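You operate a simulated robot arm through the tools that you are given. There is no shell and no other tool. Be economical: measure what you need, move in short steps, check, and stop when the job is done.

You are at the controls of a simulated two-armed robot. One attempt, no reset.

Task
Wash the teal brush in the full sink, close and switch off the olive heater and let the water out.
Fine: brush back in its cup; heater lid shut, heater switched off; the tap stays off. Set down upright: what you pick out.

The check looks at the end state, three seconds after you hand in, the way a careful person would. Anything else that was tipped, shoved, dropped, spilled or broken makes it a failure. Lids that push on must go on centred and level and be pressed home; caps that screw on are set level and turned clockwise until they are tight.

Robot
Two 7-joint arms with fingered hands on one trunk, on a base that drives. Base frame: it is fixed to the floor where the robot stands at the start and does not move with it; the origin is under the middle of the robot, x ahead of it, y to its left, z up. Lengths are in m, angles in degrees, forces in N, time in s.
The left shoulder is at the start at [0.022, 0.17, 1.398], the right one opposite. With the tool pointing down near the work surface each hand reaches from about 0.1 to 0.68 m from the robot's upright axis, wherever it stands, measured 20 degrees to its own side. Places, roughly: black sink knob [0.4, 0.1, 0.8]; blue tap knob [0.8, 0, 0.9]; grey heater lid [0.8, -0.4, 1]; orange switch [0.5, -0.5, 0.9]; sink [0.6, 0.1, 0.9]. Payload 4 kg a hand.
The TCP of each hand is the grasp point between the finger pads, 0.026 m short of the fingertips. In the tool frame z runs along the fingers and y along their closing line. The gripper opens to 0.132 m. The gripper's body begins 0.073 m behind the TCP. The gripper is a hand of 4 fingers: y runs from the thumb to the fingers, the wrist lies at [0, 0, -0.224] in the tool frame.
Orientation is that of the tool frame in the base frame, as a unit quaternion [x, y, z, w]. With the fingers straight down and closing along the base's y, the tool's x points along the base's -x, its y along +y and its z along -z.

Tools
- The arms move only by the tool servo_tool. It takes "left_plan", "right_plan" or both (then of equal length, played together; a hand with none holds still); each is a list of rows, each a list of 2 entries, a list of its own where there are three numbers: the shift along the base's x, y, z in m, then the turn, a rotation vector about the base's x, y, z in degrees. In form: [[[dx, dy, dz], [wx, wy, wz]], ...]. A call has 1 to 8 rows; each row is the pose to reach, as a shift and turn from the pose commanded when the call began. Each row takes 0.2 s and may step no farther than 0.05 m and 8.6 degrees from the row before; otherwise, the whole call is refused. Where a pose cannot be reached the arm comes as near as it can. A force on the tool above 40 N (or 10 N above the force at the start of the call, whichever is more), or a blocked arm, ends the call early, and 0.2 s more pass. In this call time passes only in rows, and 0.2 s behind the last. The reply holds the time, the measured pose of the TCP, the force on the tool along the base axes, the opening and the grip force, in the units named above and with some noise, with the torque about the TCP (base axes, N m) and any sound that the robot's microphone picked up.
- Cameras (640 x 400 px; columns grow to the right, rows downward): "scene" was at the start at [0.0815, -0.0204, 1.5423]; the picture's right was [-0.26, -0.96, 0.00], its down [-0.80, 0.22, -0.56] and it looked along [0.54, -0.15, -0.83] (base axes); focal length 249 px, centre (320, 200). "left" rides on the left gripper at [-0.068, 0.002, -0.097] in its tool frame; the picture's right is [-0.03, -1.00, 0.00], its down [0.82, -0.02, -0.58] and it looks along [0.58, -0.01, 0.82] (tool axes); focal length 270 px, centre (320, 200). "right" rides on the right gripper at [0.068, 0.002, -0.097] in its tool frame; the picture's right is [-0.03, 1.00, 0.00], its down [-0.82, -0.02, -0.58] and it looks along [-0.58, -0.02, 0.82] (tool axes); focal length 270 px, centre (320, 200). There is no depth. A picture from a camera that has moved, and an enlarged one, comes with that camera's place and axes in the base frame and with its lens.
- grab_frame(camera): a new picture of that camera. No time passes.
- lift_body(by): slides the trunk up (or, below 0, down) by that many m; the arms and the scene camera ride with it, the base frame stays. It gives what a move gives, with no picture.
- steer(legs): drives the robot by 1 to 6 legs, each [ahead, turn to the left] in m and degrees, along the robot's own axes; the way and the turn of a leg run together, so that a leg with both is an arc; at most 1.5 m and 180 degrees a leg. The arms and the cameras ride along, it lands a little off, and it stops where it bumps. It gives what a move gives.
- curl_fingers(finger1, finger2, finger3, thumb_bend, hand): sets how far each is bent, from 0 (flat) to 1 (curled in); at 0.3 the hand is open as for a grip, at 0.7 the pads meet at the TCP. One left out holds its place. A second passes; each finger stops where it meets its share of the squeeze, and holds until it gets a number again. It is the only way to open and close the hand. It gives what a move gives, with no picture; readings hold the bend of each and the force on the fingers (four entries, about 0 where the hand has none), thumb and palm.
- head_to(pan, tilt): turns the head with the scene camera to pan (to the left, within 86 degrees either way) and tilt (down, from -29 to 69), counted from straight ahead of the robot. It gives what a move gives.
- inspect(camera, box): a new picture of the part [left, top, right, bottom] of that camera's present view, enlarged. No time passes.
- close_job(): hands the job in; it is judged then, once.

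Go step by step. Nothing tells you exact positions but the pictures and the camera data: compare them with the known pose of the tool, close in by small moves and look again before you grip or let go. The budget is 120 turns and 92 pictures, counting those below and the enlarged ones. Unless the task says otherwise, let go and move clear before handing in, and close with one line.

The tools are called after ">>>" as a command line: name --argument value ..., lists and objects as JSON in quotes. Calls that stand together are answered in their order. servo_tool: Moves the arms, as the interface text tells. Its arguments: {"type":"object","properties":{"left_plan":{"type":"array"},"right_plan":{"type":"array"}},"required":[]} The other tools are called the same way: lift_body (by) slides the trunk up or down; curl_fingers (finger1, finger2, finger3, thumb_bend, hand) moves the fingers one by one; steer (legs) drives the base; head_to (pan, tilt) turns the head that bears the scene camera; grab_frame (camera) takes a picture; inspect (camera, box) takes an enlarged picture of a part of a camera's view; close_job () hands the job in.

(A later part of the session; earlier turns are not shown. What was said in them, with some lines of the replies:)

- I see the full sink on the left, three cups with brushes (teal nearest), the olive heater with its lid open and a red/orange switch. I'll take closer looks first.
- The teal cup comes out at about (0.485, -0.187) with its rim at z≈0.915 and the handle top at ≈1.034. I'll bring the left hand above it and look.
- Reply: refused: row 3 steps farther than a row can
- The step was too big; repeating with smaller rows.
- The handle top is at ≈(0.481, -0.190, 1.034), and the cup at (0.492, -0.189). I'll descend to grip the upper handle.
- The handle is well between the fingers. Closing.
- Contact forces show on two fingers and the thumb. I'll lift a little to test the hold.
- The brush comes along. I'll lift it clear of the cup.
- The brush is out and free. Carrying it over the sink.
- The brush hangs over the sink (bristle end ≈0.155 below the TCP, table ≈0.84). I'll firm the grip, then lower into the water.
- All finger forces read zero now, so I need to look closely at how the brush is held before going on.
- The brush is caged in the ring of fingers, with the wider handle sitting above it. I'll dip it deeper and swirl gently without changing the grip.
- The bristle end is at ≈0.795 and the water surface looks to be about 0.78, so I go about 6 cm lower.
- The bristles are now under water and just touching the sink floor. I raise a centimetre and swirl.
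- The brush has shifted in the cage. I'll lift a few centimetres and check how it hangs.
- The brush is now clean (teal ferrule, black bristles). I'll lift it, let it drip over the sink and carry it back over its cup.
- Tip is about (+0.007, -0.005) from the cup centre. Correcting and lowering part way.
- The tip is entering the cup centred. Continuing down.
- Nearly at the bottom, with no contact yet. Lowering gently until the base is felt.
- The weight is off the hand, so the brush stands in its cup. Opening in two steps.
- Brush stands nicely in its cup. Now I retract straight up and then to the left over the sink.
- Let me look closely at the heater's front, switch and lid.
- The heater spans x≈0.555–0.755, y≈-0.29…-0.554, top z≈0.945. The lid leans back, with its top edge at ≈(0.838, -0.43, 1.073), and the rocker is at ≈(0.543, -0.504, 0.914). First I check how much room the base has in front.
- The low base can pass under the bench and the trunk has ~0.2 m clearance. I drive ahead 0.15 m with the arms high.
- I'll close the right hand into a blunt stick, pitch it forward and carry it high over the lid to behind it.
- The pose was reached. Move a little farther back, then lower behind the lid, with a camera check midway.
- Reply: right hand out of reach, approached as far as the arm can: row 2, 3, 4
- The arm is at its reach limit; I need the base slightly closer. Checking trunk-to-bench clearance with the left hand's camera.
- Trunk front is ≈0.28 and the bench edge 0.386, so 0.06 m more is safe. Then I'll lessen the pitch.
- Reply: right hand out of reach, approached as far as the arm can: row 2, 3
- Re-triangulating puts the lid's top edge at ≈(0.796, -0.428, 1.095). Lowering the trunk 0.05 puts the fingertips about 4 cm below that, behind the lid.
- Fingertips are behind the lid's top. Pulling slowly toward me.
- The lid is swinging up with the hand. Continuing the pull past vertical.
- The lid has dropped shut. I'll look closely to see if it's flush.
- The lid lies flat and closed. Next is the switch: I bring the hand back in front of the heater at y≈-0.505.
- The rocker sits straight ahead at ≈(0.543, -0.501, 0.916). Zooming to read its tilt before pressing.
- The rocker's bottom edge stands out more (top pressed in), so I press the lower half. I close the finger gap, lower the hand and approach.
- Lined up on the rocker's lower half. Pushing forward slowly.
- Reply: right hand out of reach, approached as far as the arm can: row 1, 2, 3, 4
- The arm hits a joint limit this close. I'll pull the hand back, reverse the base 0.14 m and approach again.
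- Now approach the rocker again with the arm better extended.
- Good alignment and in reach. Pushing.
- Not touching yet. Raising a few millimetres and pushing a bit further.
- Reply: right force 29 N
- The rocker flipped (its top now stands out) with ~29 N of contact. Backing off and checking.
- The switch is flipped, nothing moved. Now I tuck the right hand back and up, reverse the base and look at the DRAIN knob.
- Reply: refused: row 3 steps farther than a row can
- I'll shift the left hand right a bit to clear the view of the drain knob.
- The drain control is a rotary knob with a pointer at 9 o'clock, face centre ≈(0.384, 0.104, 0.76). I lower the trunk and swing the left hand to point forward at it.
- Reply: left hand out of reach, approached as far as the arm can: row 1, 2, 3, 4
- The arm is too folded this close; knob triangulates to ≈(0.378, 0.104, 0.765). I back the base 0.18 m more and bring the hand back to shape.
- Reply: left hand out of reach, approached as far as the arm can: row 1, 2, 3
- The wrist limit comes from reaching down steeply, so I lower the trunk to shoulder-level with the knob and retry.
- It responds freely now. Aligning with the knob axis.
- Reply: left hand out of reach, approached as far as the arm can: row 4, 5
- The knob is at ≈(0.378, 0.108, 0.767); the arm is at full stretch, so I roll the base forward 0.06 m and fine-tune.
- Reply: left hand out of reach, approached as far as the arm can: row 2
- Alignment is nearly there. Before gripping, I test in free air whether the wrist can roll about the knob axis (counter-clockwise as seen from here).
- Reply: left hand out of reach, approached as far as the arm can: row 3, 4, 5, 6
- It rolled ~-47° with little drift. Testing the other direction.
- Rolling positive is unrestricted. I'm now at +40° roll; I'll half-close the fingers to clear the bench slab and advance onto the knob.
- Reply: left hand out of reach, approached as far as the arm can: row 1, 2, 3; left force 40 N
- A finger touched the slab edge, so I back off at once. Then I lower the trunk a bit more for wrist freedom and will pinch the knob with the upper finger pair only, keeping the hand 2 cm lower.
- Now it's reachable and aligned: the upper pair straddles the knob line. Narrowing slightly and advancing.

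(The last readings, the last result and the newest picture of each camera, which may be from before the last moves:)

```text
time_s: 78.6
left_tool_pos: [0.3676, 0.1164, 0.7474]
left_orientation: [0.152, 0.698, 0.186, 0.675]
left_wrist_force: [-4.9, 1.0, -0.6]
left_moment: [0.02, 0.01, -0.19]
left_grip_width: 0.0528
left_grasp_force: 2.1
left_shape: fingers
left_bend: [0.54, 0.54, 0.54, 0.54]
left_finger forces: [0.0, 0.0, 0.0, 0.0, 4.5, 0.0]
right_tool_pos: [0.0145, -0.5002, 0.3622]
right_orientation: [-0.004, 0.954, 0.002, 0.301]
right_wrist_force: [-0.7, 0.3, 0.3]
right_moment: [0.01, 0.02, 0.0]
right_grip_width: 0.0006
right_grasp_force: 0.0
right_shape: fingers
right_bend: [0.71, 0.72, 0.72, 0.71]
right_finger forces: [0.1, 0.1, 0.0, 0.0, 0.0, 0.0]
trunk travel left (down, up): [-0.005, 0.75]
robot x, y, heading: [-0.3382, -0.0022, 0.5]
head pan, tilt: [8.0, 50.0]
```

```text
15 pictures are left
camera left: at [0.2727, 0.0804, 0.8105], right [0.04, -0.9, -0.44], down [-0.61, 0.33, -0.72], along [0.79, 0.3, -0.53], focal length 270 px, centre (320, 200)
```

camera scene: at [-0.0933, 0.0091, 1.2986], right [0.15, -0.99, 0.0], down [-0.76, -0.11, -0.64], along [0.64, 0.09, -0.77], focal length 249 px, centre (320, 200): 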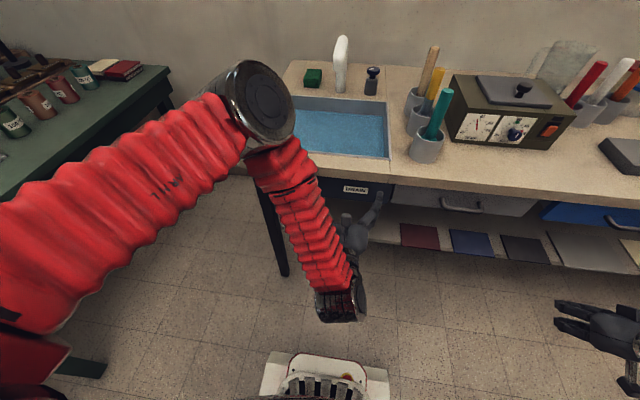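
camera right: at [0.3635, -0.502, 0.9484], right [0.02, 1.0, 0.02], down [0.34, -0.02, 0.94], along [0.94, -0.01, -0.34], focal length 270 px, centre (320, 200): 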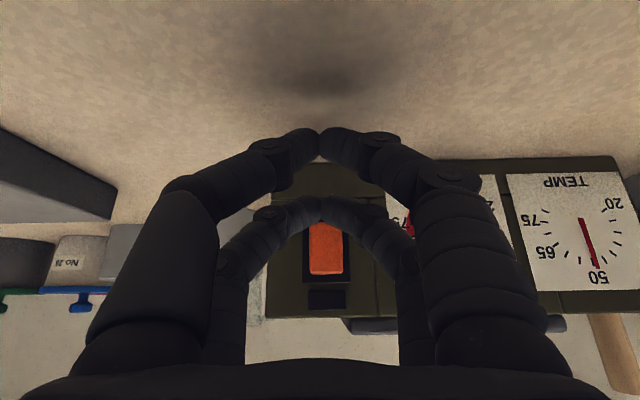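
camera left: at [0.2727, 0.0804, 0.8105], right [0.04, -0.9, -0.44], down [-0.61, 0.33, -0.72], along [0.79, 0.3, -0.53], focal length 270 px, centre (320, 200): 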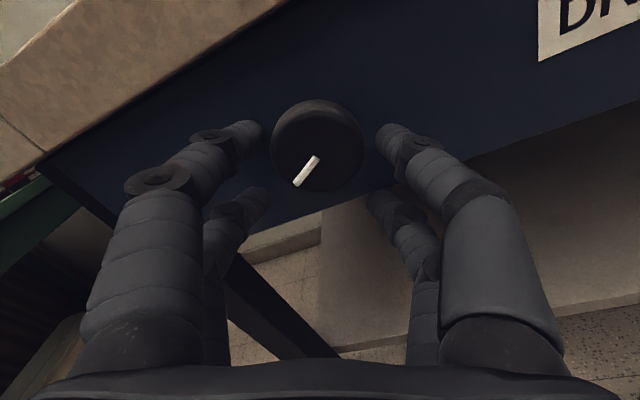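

The thumb tip just touches the panel, so I'm deep enough, and the knob is centred between the upper pair. Backing off 4 mm, nudging down 4 mm, and closing.

>>> servo_tool --left_plan '[[[-0.004, 0.002, -0.004], [0, 0, 0]]]'

>>> curl_fingers --hand "left" --finger1 0.72 --finger2 0.72 --finger3 0.72 --thumb_bend 0.72

>>> grab_frame --camera "left"

```text
time_s: 79.0
left_tool_pos: [0.3636, 0.1197, 0.7438]
left_orientation: [0.149, 0.698, 0.187, 0.675]
left_wrist_force: [-1.0, 0.0, 0.2]
left_moment: [0.04, 0.01, 0.02]
left_grip_width: 0.0528
left_grasp_force: 0.0
left_shape: fingers
left_bend: [0.54, 0.54, 0.54, 0.54]
left_finger forces: [0.1, 0.0, 0.0, 0.0, 0.0, 0.1]
right_tool_pos: [0.0144, -0.5004, 0.3628]
right_orientation: [-0.004, 0.954, 0.002, 0.301]
right_wrist_force: [-0.5, 0.1, -0.4]
right_moment: [0.03, -0.04, 0.01]
right_grip_width: 0.0
right_grasp_force: 0.1
right_shape: fingers
right_bend: [0.71, 0.72, 0.72, 0.71]
right_finger forces: [0.0, 0.1, 0.0, 0.0, 0.0, 0.1]
trunk travel left (down, up): [-0.005, 0.75]
robot x, y, heading: [-0.3351, -0.0016, 0.3]
head pan, tilt: [8.0, 50.0]
```

```text
time_s: 80.0
left_tool_pos: [0.3639, 0.1199, 0.7437]
left_orientation: [0.15, 0.698, 0.188, 0.675]
left_wrist_force: [7.7, -4.0, -2.1]
left_moment: [0.14, 0.15, 0.03]
left_grip_width: 0.0309
left_grasp_force: 10.9
left_shape: fingers
left_bend: [0.6, 0.71, 0.71, 0.65]
left_finger forces: [7.5, 0.0, 0.1, 0.2, 14.0, 0.1]
right_tool_pos: [0.0146, -0.501, 0.3621]
right_orientation: [-0.004, 0.954, 0.002, 0.301]
right_wrist_force: [-0.2, -0.5, 0.1]
right_moment: [0.01, 0.01, 0.0]
right_grip_width: 0.0
right_grasp_force: 0.1
right_shape: fingers
right_bend: [0.71, 0.72, 0.72, 0.71]
right_finger forces: [0.0, 0.1, 0.0, 0.1, 0.0, 0.1]
trunk travel left (down, up): [-0.005, 0.75]
robot x, y, heading: [-0.3365, 0.0008, 0.5]
head pan, tilt: [8.0, 50.0]
```

```text
14 pictures are left
camera left: at [0.2696, 0.0827, 0.8062], right [0.04, -0.9, -0.44], down [-0.61, 0.33, -0.72], along [0.79, 0.3, -0.53], focal length 270 px, centre (320, 200)
```

left: 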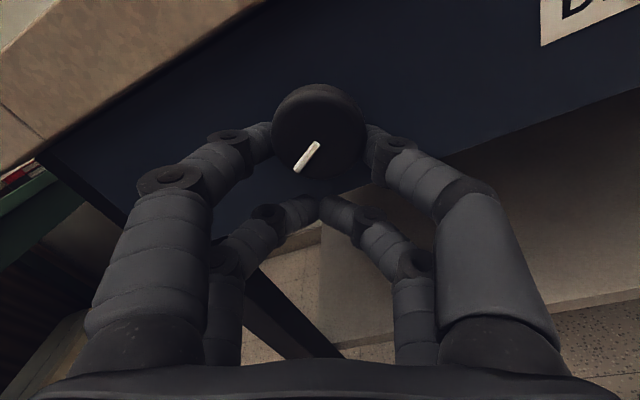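

The pinch holds the knob between finger 1 and the thumb. I turn it counter-clockwise about its own axis in small arcs.

>>> servo_tool --left_plan '[[[0, -0.0034, -0.0016], [-8, 0, 0]], [[0, -0.007, -0.0027], [-16, 0, 0]], [[0, -0.0108, -0.0033], [-24, 0, 0]]]'

>>> grab_frame --camera "left"

```text
time_s: 80.8
left_tool_pos: [0.3647, 0.1088, 0.7372]
left_orientation: [0.006, 0.723, 0.038, 0.69]
left_wrist_force: [7.8, -0.5, -8.5]
left_moment: [0.22, 0.29, 0.03]
left_grip_width: 0.0263
left_grasp_force: 9.4
left_shape: fingers
left_bend: [0.6, 0.71, 0.71, 0.66]
left_finger forces: [6.2, 0.0, 0.0, 0.0, 13.2, 0.0]
right_tool_pos: [0.0141, -0.501, 0.3634]
right_orientation: [-0.004, 0.954, 0.002, 0.3]
right_wrist_force: [0.4, -0.1, -0.6]
right_moment: [-0.01, 0.01, 0.03]
right_grip_width: 0.0
right_grasp_force: 0.1
right_shape: fingers
right_bend: [0.71, 0.72, 0.72, 0.71]
right_finger forces: [0.1, 0.0, 0.0, 0.1, 0.1, 0.0]
trunk travel left (down, up): [-0.005, 0.75]
robot x, y, heading: [-0.3335, -0.0063, 0.6]
head pan, tilt: [8.0, 50.0]
```

```text
13 pictures are left
camera left: at [0.2709, 0.1009, 0.8092], right [0.04, -1.0, -0.04], down [-0.62, 0.0, -0.79], along [0.79, 0.06, -0.61], focal length 270 px, centre (320, 200)
```

left: 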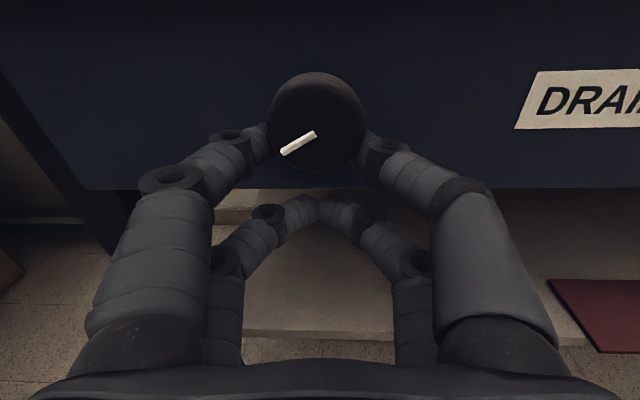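

The pointer shows the hand slipped; the knob didn't turn that way (likely its stop). I'll re-centre, grip harder, and try clockwise.

>>> curl_fingers --hand "left" --finger1 0.53 --thumb_bend 0.53

>>> servo_tool --left_plan '[[[0.001, 0.002, 0.007], [0, 0, 0]]]'

>>> curl_fingers --hand "left" --finger1 0.85 --thumb_bend 0.85

>>> grab_frame --camera "left"

```text
time_s: 81.8
left_tool_pos: [0.364, 0.1074, 0.7401]
left_orientation: [0.006, 0.721, 0.039, 0.691]
left_wrist_force: [-0.5, 0.5, -0.6]
left_moment: [0.0, -0.01, -0.02]
left_grip_width: 0.0551
left_grasp_force: 0.0
left_shape: fingers
left_bend: [0.53, 0.71, 0.71, 0.53]
left_finger forces: [0.1, 0.1, 0.1, 0.1, 0.1, 0.0]
right_tool_pos: [0.0141, -0.5019, 0.3629]
right_orientation: [-0.004, 0.954, 0.002, 0.3]
right_wrist_force: [0.6, -0.7, -0.1]
right_moment: [-0.02, -0.02, 0.02]
right_grip_width: 0.0
right_grasp_force: 0.1
right_shape: fingers
right_bend: [0.71, 0.72, 0.72, 0.71]
right_finger forces: [0.1, 0.0, 0.1, 0.1, 0.1, 0.0]
trunk travel left (down, up): [-0.005, 0.75]
robot x, y, heading: [-0.3366, -0.0001, 0.5]
head pan, tilt: [8.0, 50.0]
```

```text
time_s: 82.2
left_tool_pos: [0.3646, 0.1096, 0.7466]
left_orientation: [0.007, 0.721, 0.038, 0.692]
left_wrist_force: [-0.8, 0.8, -0.3]
left_moment: [-0.01, -0.01, 0.0]
left_grip_width: 0.0554
left_grasp_force: 0.0
left_shape: fingers
left_bend: [0.53, 0.71, 0.71, 0.53]
left_finger forces: [0.0, 0.0, 0.0, 0.0, 0.1, 0.1]
right_tool_pos: [0.014, -0.5015, 0.3633]
right_orientation: [-0.004, 0.954, 0.002, 0.3]
right_wrist_force: [0.5, 0.4, 0.9]
right_moment: [0.01, 0.0, 0.03]
right_grip_width: 0.0001
right_grasp_force: 0.1
right_shape: fingers
right_bend: [0.71, 0.72, 0.72, 0.71]
right_finger forces: [0.0, 0.0, 0.1, 0.0, 0.0, 0.1]
trunk travel left (down, up): [-0.005, 0.75]
robot x, y, heading: [-0.3352, -0.0033, 0.3]
head pan, tilt: [8.0, 50.0]
```

```text
time_s: 83.2
left_tool_pos: [0.3667, 0.1082, 0.7447]
left_orientation: [0.008, 0.722, 0.037, 0.691]
left_wrist_force: [17.8, -15.4, 0.7]
left_moment: [0.3, 0.33, -0.01]
left_grip_width: 0.03
left_grasp_force: 17.6
left_shape: fingers
left_bend: [0.6, 0.71, 0.71, 0.61]
left_finger forces: [6.8, 0.0, 0.1, 0.0, 27.8, 0.1]
right_tool_pos: [0.0144, -0.5028, 0.362]
right_orientation: [-0.002, 0.954, 0.003, 0.299]
right_wrist_force: [0.1, 0.1, 0.1]
right_moment: [-0.02, -0.02, -0.02]
right_grip_width: 0.0003
right_grasp_force: 0.0
right_shape: fingers
right_bend: [0.71, 0.72, 0.72, 0.71]
right_finger forces: [0.1, 0.0, 0.0, 0.0, 0.0, 0.0]
trunk travel left (down, up): [-0.005, 0.75]
robot x, y, heading: [-0.3382, 0.001, 0.2]
head pan, tilt: [8.0, 50.0]
```

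```text
12 pictures are left
camera left: at [0.2717, 0.1006, 0.8174], right [0.04, -1.0, -0.04], down [-0.61, 0.01, -0.79], along [0.79, 0.06, -0.61], focal length 270 px, centre (320, 200)
```

left: 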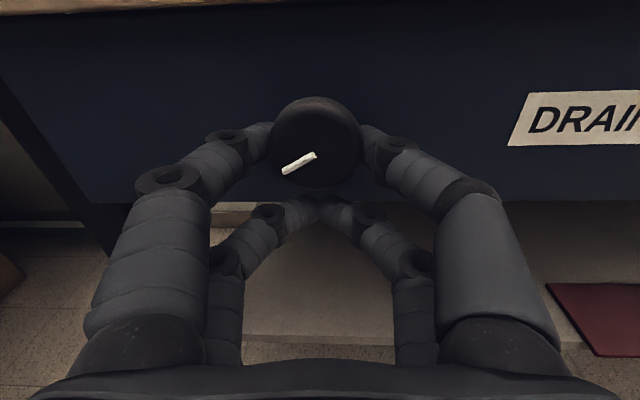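

A firm grip, well centred. Turning clockwise around the knob axis.

>>> servo_tool --left_plan '[[[0, 0.0032, 0.0001], [8, 0, 0]], [[0, 0.0063, 0.0006], [16, 0, 0]], [[0, 0.0093, 0.0016], [24, 0, 0]], [[0, 0.0122, 0.0029], [32, 0, 0]], [[0, 0.0148, 0.0047], [40, 0, 0]]]'

>>> grab_frame --camera "left"

```text
time_s: 84.4
left_tool_pos: [0.3662, 0.1233, 0.7497]
left_orientation: [0.246, 0.666, 0.283, 0.645]
left_wrist_force: [14.3, -18.2, -9.6]
left_moment: [0.39, 0.24, -0.02]
left_grip_width: 0.0293
left_grasp_force: 16.9
left_shape: fingers
left_bend: [0.61, 0.71, 0.71, 0.61]
left_finger forces: [5.7, 0.0, 0.0, 0.0, 27.9, 0.0]
right_tool_pos: [0.0132, -0.5011, 0.3614]
right_orientation: [-0.003, 0.954, 0.002, 0.3]
right_wrist_force: [0.3, 0.1, 0.1]
right_moment: [0.04, 0.02, -0.01]
right_grip_width: 0.0
right_grasp_force: 0.2
right_shape: fingers
right_bend: [0.71, 0.72, 0.72, 0.71]
right_finger forces: [0.0, 0.0, 0.0, 0.0, 0.0, 0.0]
trunk travel left (down, up): [-0.005, 0.75]
robot x, y, heading: [-0.3381, -0.0018, 0.6]
head pan, tilt: [8.0, 50.0]
```

```text
11 pictures are left
camera left: at [0.2719, 0.071, 0.8004], right [0.04, -0.74, -0.67], down [-0.61, 0.52, -0.6], along [0.79, 0.44, -0.43], focal length 270 px, centre (320, 200)
```

left: 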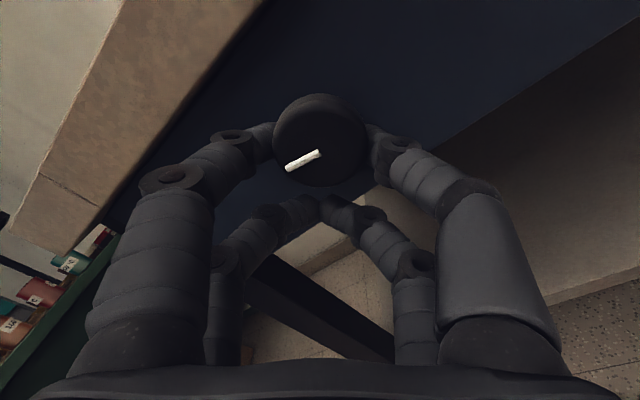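

The pointer turned along with the hand by 40°. Continuing clockwise toward a quarter turn.

>>> servo_tool --left_plan '[[[0, 0.0023, 0.0022], [8, 0, 0]], [[0, 0.0043, 0.0046], [16, 0, 0]], [[0, 0.006, 0.0073], [24, 0, 0]], [[0, 0.0072, 0.0103], [32, 0, 0]], [[0, 0.0081, 0.0133], [40, 0, 0]], [[0, 0.0085, 0.0165], [48, 0, 0]]]'

>>> grab_frame --camera "left"

>>> grab_frame --camera "scene"

```text
time_s: 85.8
left_tool_pos: [0.3673, 0.1331, 0.7655]
left_orientation: [0.487, 0.497, 0.528, 0.487]
left_wrist_force: [14.1, -4.2, -20.8]
left_moment: [0.06, 0.21, 0.24]
left_grip_width: 0.0282
left_grasp_force: 16.8
left_shape: fingers
left_bend: [0.61, 0.71, 0.71, 0.6]
left_finger forces: [7.4, 0.0, 0.0, 0.1, 26.5, 0.0]
right_tool_pos: [0.0137, -0.501, 0.3632]
right_orientation: [-0.003, 0.954, 0.001, 0.299]
right_wrist_force: [0.1, -0.5, 0.0]
right_moment: [0.03, -0.01, 0.01]
right_grip_width: 0.0
right_grasp_force: 0.0
right_shape: fingers
right_bend: [0.71, 0.72, 0.72, 0.71]
right_finger forces: [0.1, 0.0, 0.0, 0.0, 0.1, 0.1]
trunk travel left (down, up): [-0.005, 0.75]
robot x, y, heading: [-0.3322, 0.0004, 0.4]
head pan, tilt: [8.0, 50.0]
```

```text
10 pictures are left
camera left: at [0.2724, 0.0593, 0.7615], right [0.03, 0.01, -1.0], down [-0.62, 0.79, -0.02], along [0.79, 0.62, 0.03], focal length 270 px, centre (320, 200)
```

left: 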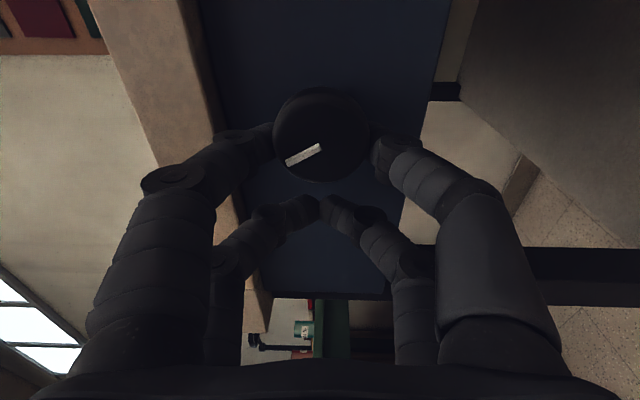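

```text
9 pictures are left
camera scene: at [-0.0471, 0.0097, 0.906], right [0.15, -0.99, 0.0], down [-0.76, -0.11, -0.64], along [0.63, 0.09, -0.77], focal length 249 px, centre (320, 200)
```

scene: 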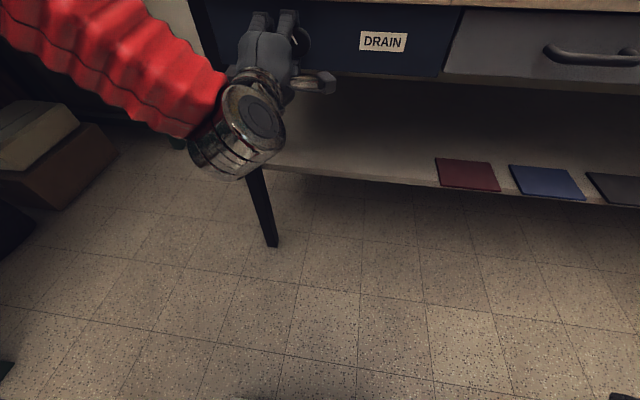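

The knob has turned ~88° in total. I release it, back away, and raise the trunk to check the water level.

>>> curl_fingers --hand "left" --finger1 0.52 --finger2 0.52 --finger3 0.52 --thumb_bend 0.52

>>> servo_tool --left_plan '[[[-0.03, 0, 0], [0, 0, 0]], [[-0.07, 0, 0], [0, 0, 0]], [[-0.11, 0, 0], [0, 0, 0]]]'

>>> lift_body --by 0.45

>>> head_to --pan 0 --tilt 35

>>> grab_frame --camera "scene"

```text
time_s: 86.8
left_tool_pos: [0.365, 0.1321, 0.7687]
left_orientation: [0.485, 0.495, 0.528, 0.491]
left_wrist_force: [0.6, -1.0, -0.3]
left_moment: [0.04, -0.05, -0.03]
left_grip_width: 0.0584
left_grasp_force: 0.1
left_shape: fingers
left_bend: [0.52, 0.52, 0.52, 0.52]
left_finger forces: [0.0, 0.0, 0.1, 0.1, 0.0, 0.0]
right_tool_pos: [0.0142, -0.5004, 0.3633]
right_orientation: [-0.003, 0.954, 0.002, 0.301]
right_wrist_force: [-1.0, -1.1, -0.2]
right_moment: [0.04, 0.0, 0.01]
right_grip_width: 0.0
right_grasp_force: 0.1
right_shape: fingers
right_bend: [0.71, 0.72, 0.72, 0.71]
right_finger forces: [0.1, 0.0, 0.0, 0.1, 0.1, 0.0]
trunk travel left (down, up): [-0.005, 0.75]
robot x, y, heading: [-0.3375, 0.0009, 0.6]
head pan, tilt: [8.0, 50.0]
```

```text
time_s: 87.6
left_tool_pos: [0.2795, 0.1164, 0.7661]
left_orientation: [0.486, 0.493, 0.528, 0.492]
left_wrist_force: [-0.4, 0.5, 0.2]
left_moment: [0.0, -0.01, -0.04]
left_grip_width: 0.0587
left_grasp_force: 0.1
left_shape: fingers
left_bend: [0.52, 0.52, 0.52, 0.52]
left_finger forces: [0.1, 0.0, 0.0, 0.0, 0.0, 0.0]
left hand out of reach, approached as far as the arm can: row 3
right_tool_pos: [0.0137, -0.5001, 0.3636]
right_orientation: [-0.003, 0.954, 0.0, 0.301]
right_wrist_force: [-0.8, 0.0, 0.6]
right_moment: [-0.02, 0.0, 0.03]
right_grip_width: 0.0
right_grasp_force: 0.0
right_shape: fingers
right_bend: [0.71, 0.72, 0.72, 0.71]
right_finger forces: [0.0, 0.1, 0.0, 0.1, 0.1, 0.0]
trunk travel left (down, up): [-0.005, 0.75]
robot x, y, heading: [-0.3357, 0.0004, 0.5]
head pan, tilt: [8.0, 50.0]
```

```text
refused: 0.45 is not a number from -0.4 to 0.4
```

```text
time_s: 88.3
left_tool_pos: [0.2803, 0.1143, 0.7661]
left_orientation: [0.485, 0.493, 0.528, 0.492]
left_wrist_force: [-0.1, 0.2, 0.1]
left_moment: [0.03, 0.01, 0.01]
left_grip_width: 0.0582
left_grasp_force: 0.1
left_shape: fingers
left_bend: [0.52, 0.52, 0.52, 0.52]
left_finger forces: [0.0, 0.0, 0.1, 0.0, 0.0, 0.0]
right_tool_pos: [0.015, -0.5007, 0.3622]
right_orientation: [-0.003, 0.954, 0.002, 0.301]
right_wrist_force: [0.2, 0.2, -0.3]
right_moment: [0.04, 0.01, 0.02]
right_grip_width: 0.0
right_grasp_force: 0.0
right_shape: fingers
right_bend: [0.71, 0.72, 0.72, 0.71]
right_finger forces: [0.1, 0.1, 0.0, 0.0, 0.1, 0.1]
trunk travel left (down, up): [-0.005, 0.75]
robot x, y, heading: [-0.3356, -0.003, 0.2]
head pan, tilt: [0.0, 35.0]
```

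```text
8 pictures are left
camera scene: at [-0.0381, -0.0009, 0.9288], right [0.01, -1.0, 0.0], down [-0.57, 0.0, -0.82], along [0.82, 0.01, -0.57], focal length 249 px, centre (320, 200)
```

scene: 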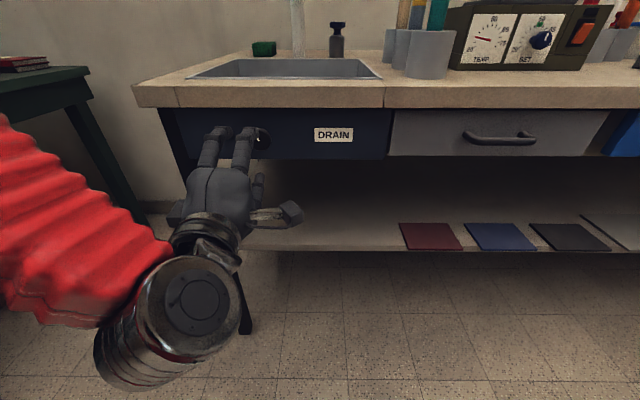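

Moving the base back a bit, then raising the trunk to look into the sink.

>>> steer --legs '[[-0.08, 0]]'

>>> lift_body --by 0.4

>>> head_to --pan 5 --tilt 35

>>> grab_frame --camera "scene"

```text
time_s: 89.4
left_tool_pos: [0.2006, 0.1144, 0.7666]
left_orientation: [0.485, 0.493, 0.529, 0.492]
left_wrist_force: [0.4, 1.1, 0.6]
left_moment: [0.0, -0.01, 0.01]
left_grip_width: 0.0586
left_grasp_force: 0.0
left_shape: fingers
left_bend: [0.52, 0.52, 0.52, 0.52]
left_finger forces: [0.1, 0.0, 0.1, 0.0, 0.0, 0.0]
right_tool_pos: [-0.067, -0.5008, 0.3622]
right_orientation: [-0.004, 0.954, 0.002, 0.301]
right_wrist_force: [1.0, -0.2, 0.6]
right_moment: [-0.02, 0.0, -0.02]
right_grip_width: 0.0002
right_grasp_force: 0.1
right_shape: fingers
right_bend: [0.71, 0.72, 0.72, 0.71]
right_finger forces: [0.0, 0.0, 0.0, 0.0, 0.0, 0.0]
trunk travel left (down, up): [-0.005, 0.75]
robot x, y, heading: [-0.4207, -0.0009, 0.7]
head pan, tilt: [0.0, 35.0]
```

```text
time_s: 93.2
left_tool_pos: [0.1999, 0.1153, 1.1672]
left_orientation: [0.485, 0.493, 0.529, 0.492]
left_wrist_force: [0.5, -1.6, 0.3]
left_moment: [-0.01, -0.02, 0.01]
left_grip_width: 0.0586
left_grasp_force: 0.0
left_shape: fingers
left_bend: [0.52, 0.52, 0.52, 0.52]
left_finger forces: [0.0, 0.0, 0.0, 0.1, 0.1, 0.1]
right_tool_pos: [-0.066, -0.5008, 0.7628]
right_orientation: [-0.003, 0.954, 0.001, 0.301]
right_wrist_force: [-0.8, 0.2, 0.4]
right_moment: [0.02, 0.02, -0.01]
right_grip_width: 0.0
right_grasp_force: 0.0
right_shape: fingers
right_bend: [0.71, 0.72, 0.72, 0.71]
right_finger forces: [0.0, 0.1, 0.0, 0.0, 0.0, 0.0]
trunk travel left (down, up): [-0.405, 0.35]
robot x, y, heading: [-0.4176, -0.0009, 0.5]
head pan, tilt: [0.0, 35.0]
```

```text
time_s: 93.9
left_tool_pos: [0.1995, 0.1151, 1.1678]
left_orientation: [0.485, 0.493, 0.529, 0.492]
left_wrist_force: [0.3, -0.3, -0.1]
left_moment: [0.0, -0.01, 0.01]
left_grip_width: 0.0586
left_grasp_force: 0.2
left_shape: fingers
left_bend: [0.52, 0.52, 0.52, 0.52]
left_finger forces: [0.0, 0.0, 0.1, 0.0, 0.0, 0.0]
right_tool_pos: [-0.0681, -0.5023, 0.764]
right_orientation: [-0.003, 0.954, 0.002, 0.301]
right_wrist_force: [-0.8, -0.1, 1.1]
right_moment: [0.01, 0.01, 0.01]
right_grip_width: 0.0
right_grasp_force: 0.1
right_shape: fingers
right_bend: [0.71, 0.72, 0.72, 0.71]
right_finger forces: [0.0, 0.0, 0.0, 0.0, 0.0, 0.1]
trunk travel left (down, up): [-0.405, 0.35]
robot x, y, heading: [-0.4166, -0.0016, 0.6]
head pan, tilt: [5.0, 35.0]
```

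```text
7 pictures are left
camera scene: at [-0.2922, 0.0047, 1.3507], right [0.09, -1.0, 0.0], down [-0.57, -0.05, -0.82], along [0.82, 0.08, -0.57], focal length 249 px, centre (320, 200)
```

scene: 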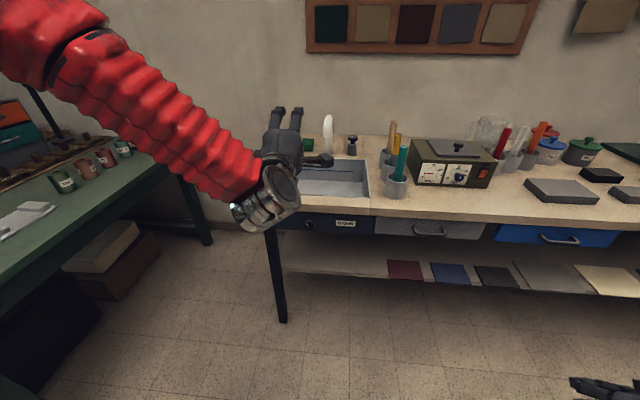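

The sink now looks empty of water. Zooming to confirm it, the brush cup and the heater.

>>> inspect --camera "scene" --box '[290, 130, 380, 235]'

>>> inspect --camera "scene" --box '[375, 110, 505, 210]'

```text
3.81 times, centred on (335, 182) of scene
camera zoom: at [-0.2922, 0.0047, 1.3507], right [0.09, -1.0, 0.0], down [-0.57, -0.05, -0.82], along [0.82, 0.08, -0.57], focal length 948 px, centre (263, 267)
```

zoom: 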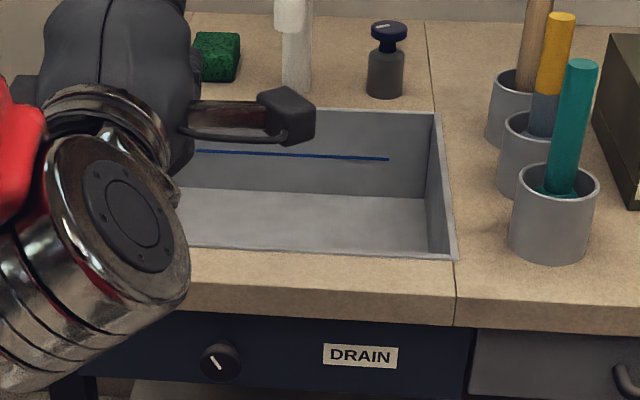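

```text
4.00 times, centred on (440, 160) of scene
camera zoom: at [-0.2922, 0.0047, 1.3507], right [0.09, -1.0, 0.0], down [-0.57, -0.05, -0.82], along [0.82, 0.08, -0.57], focal length 996 px, centre (-160, 360)
```

zoom: 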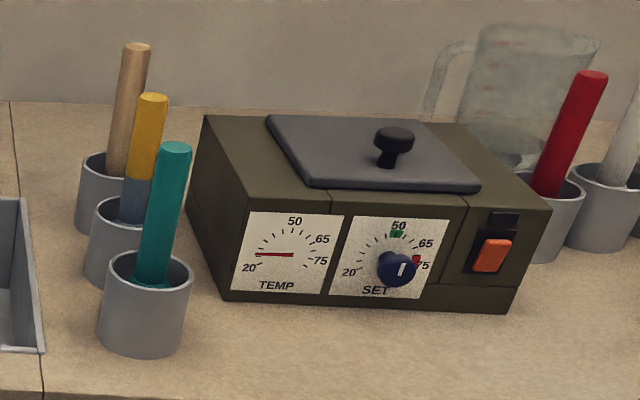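

The sink is drained, the heater lid is shut, and its temperature needle has fallen, so it is off. The clean brush stands in its cup, the tap was never touched and both hands are clear, so I'm handing in.

>>> close_job

```text
The job is handed in.
```

The teal brush is washed and standing in its cup, the olive heater is shut and switched off, the sink is drained, and the tap stayed off.
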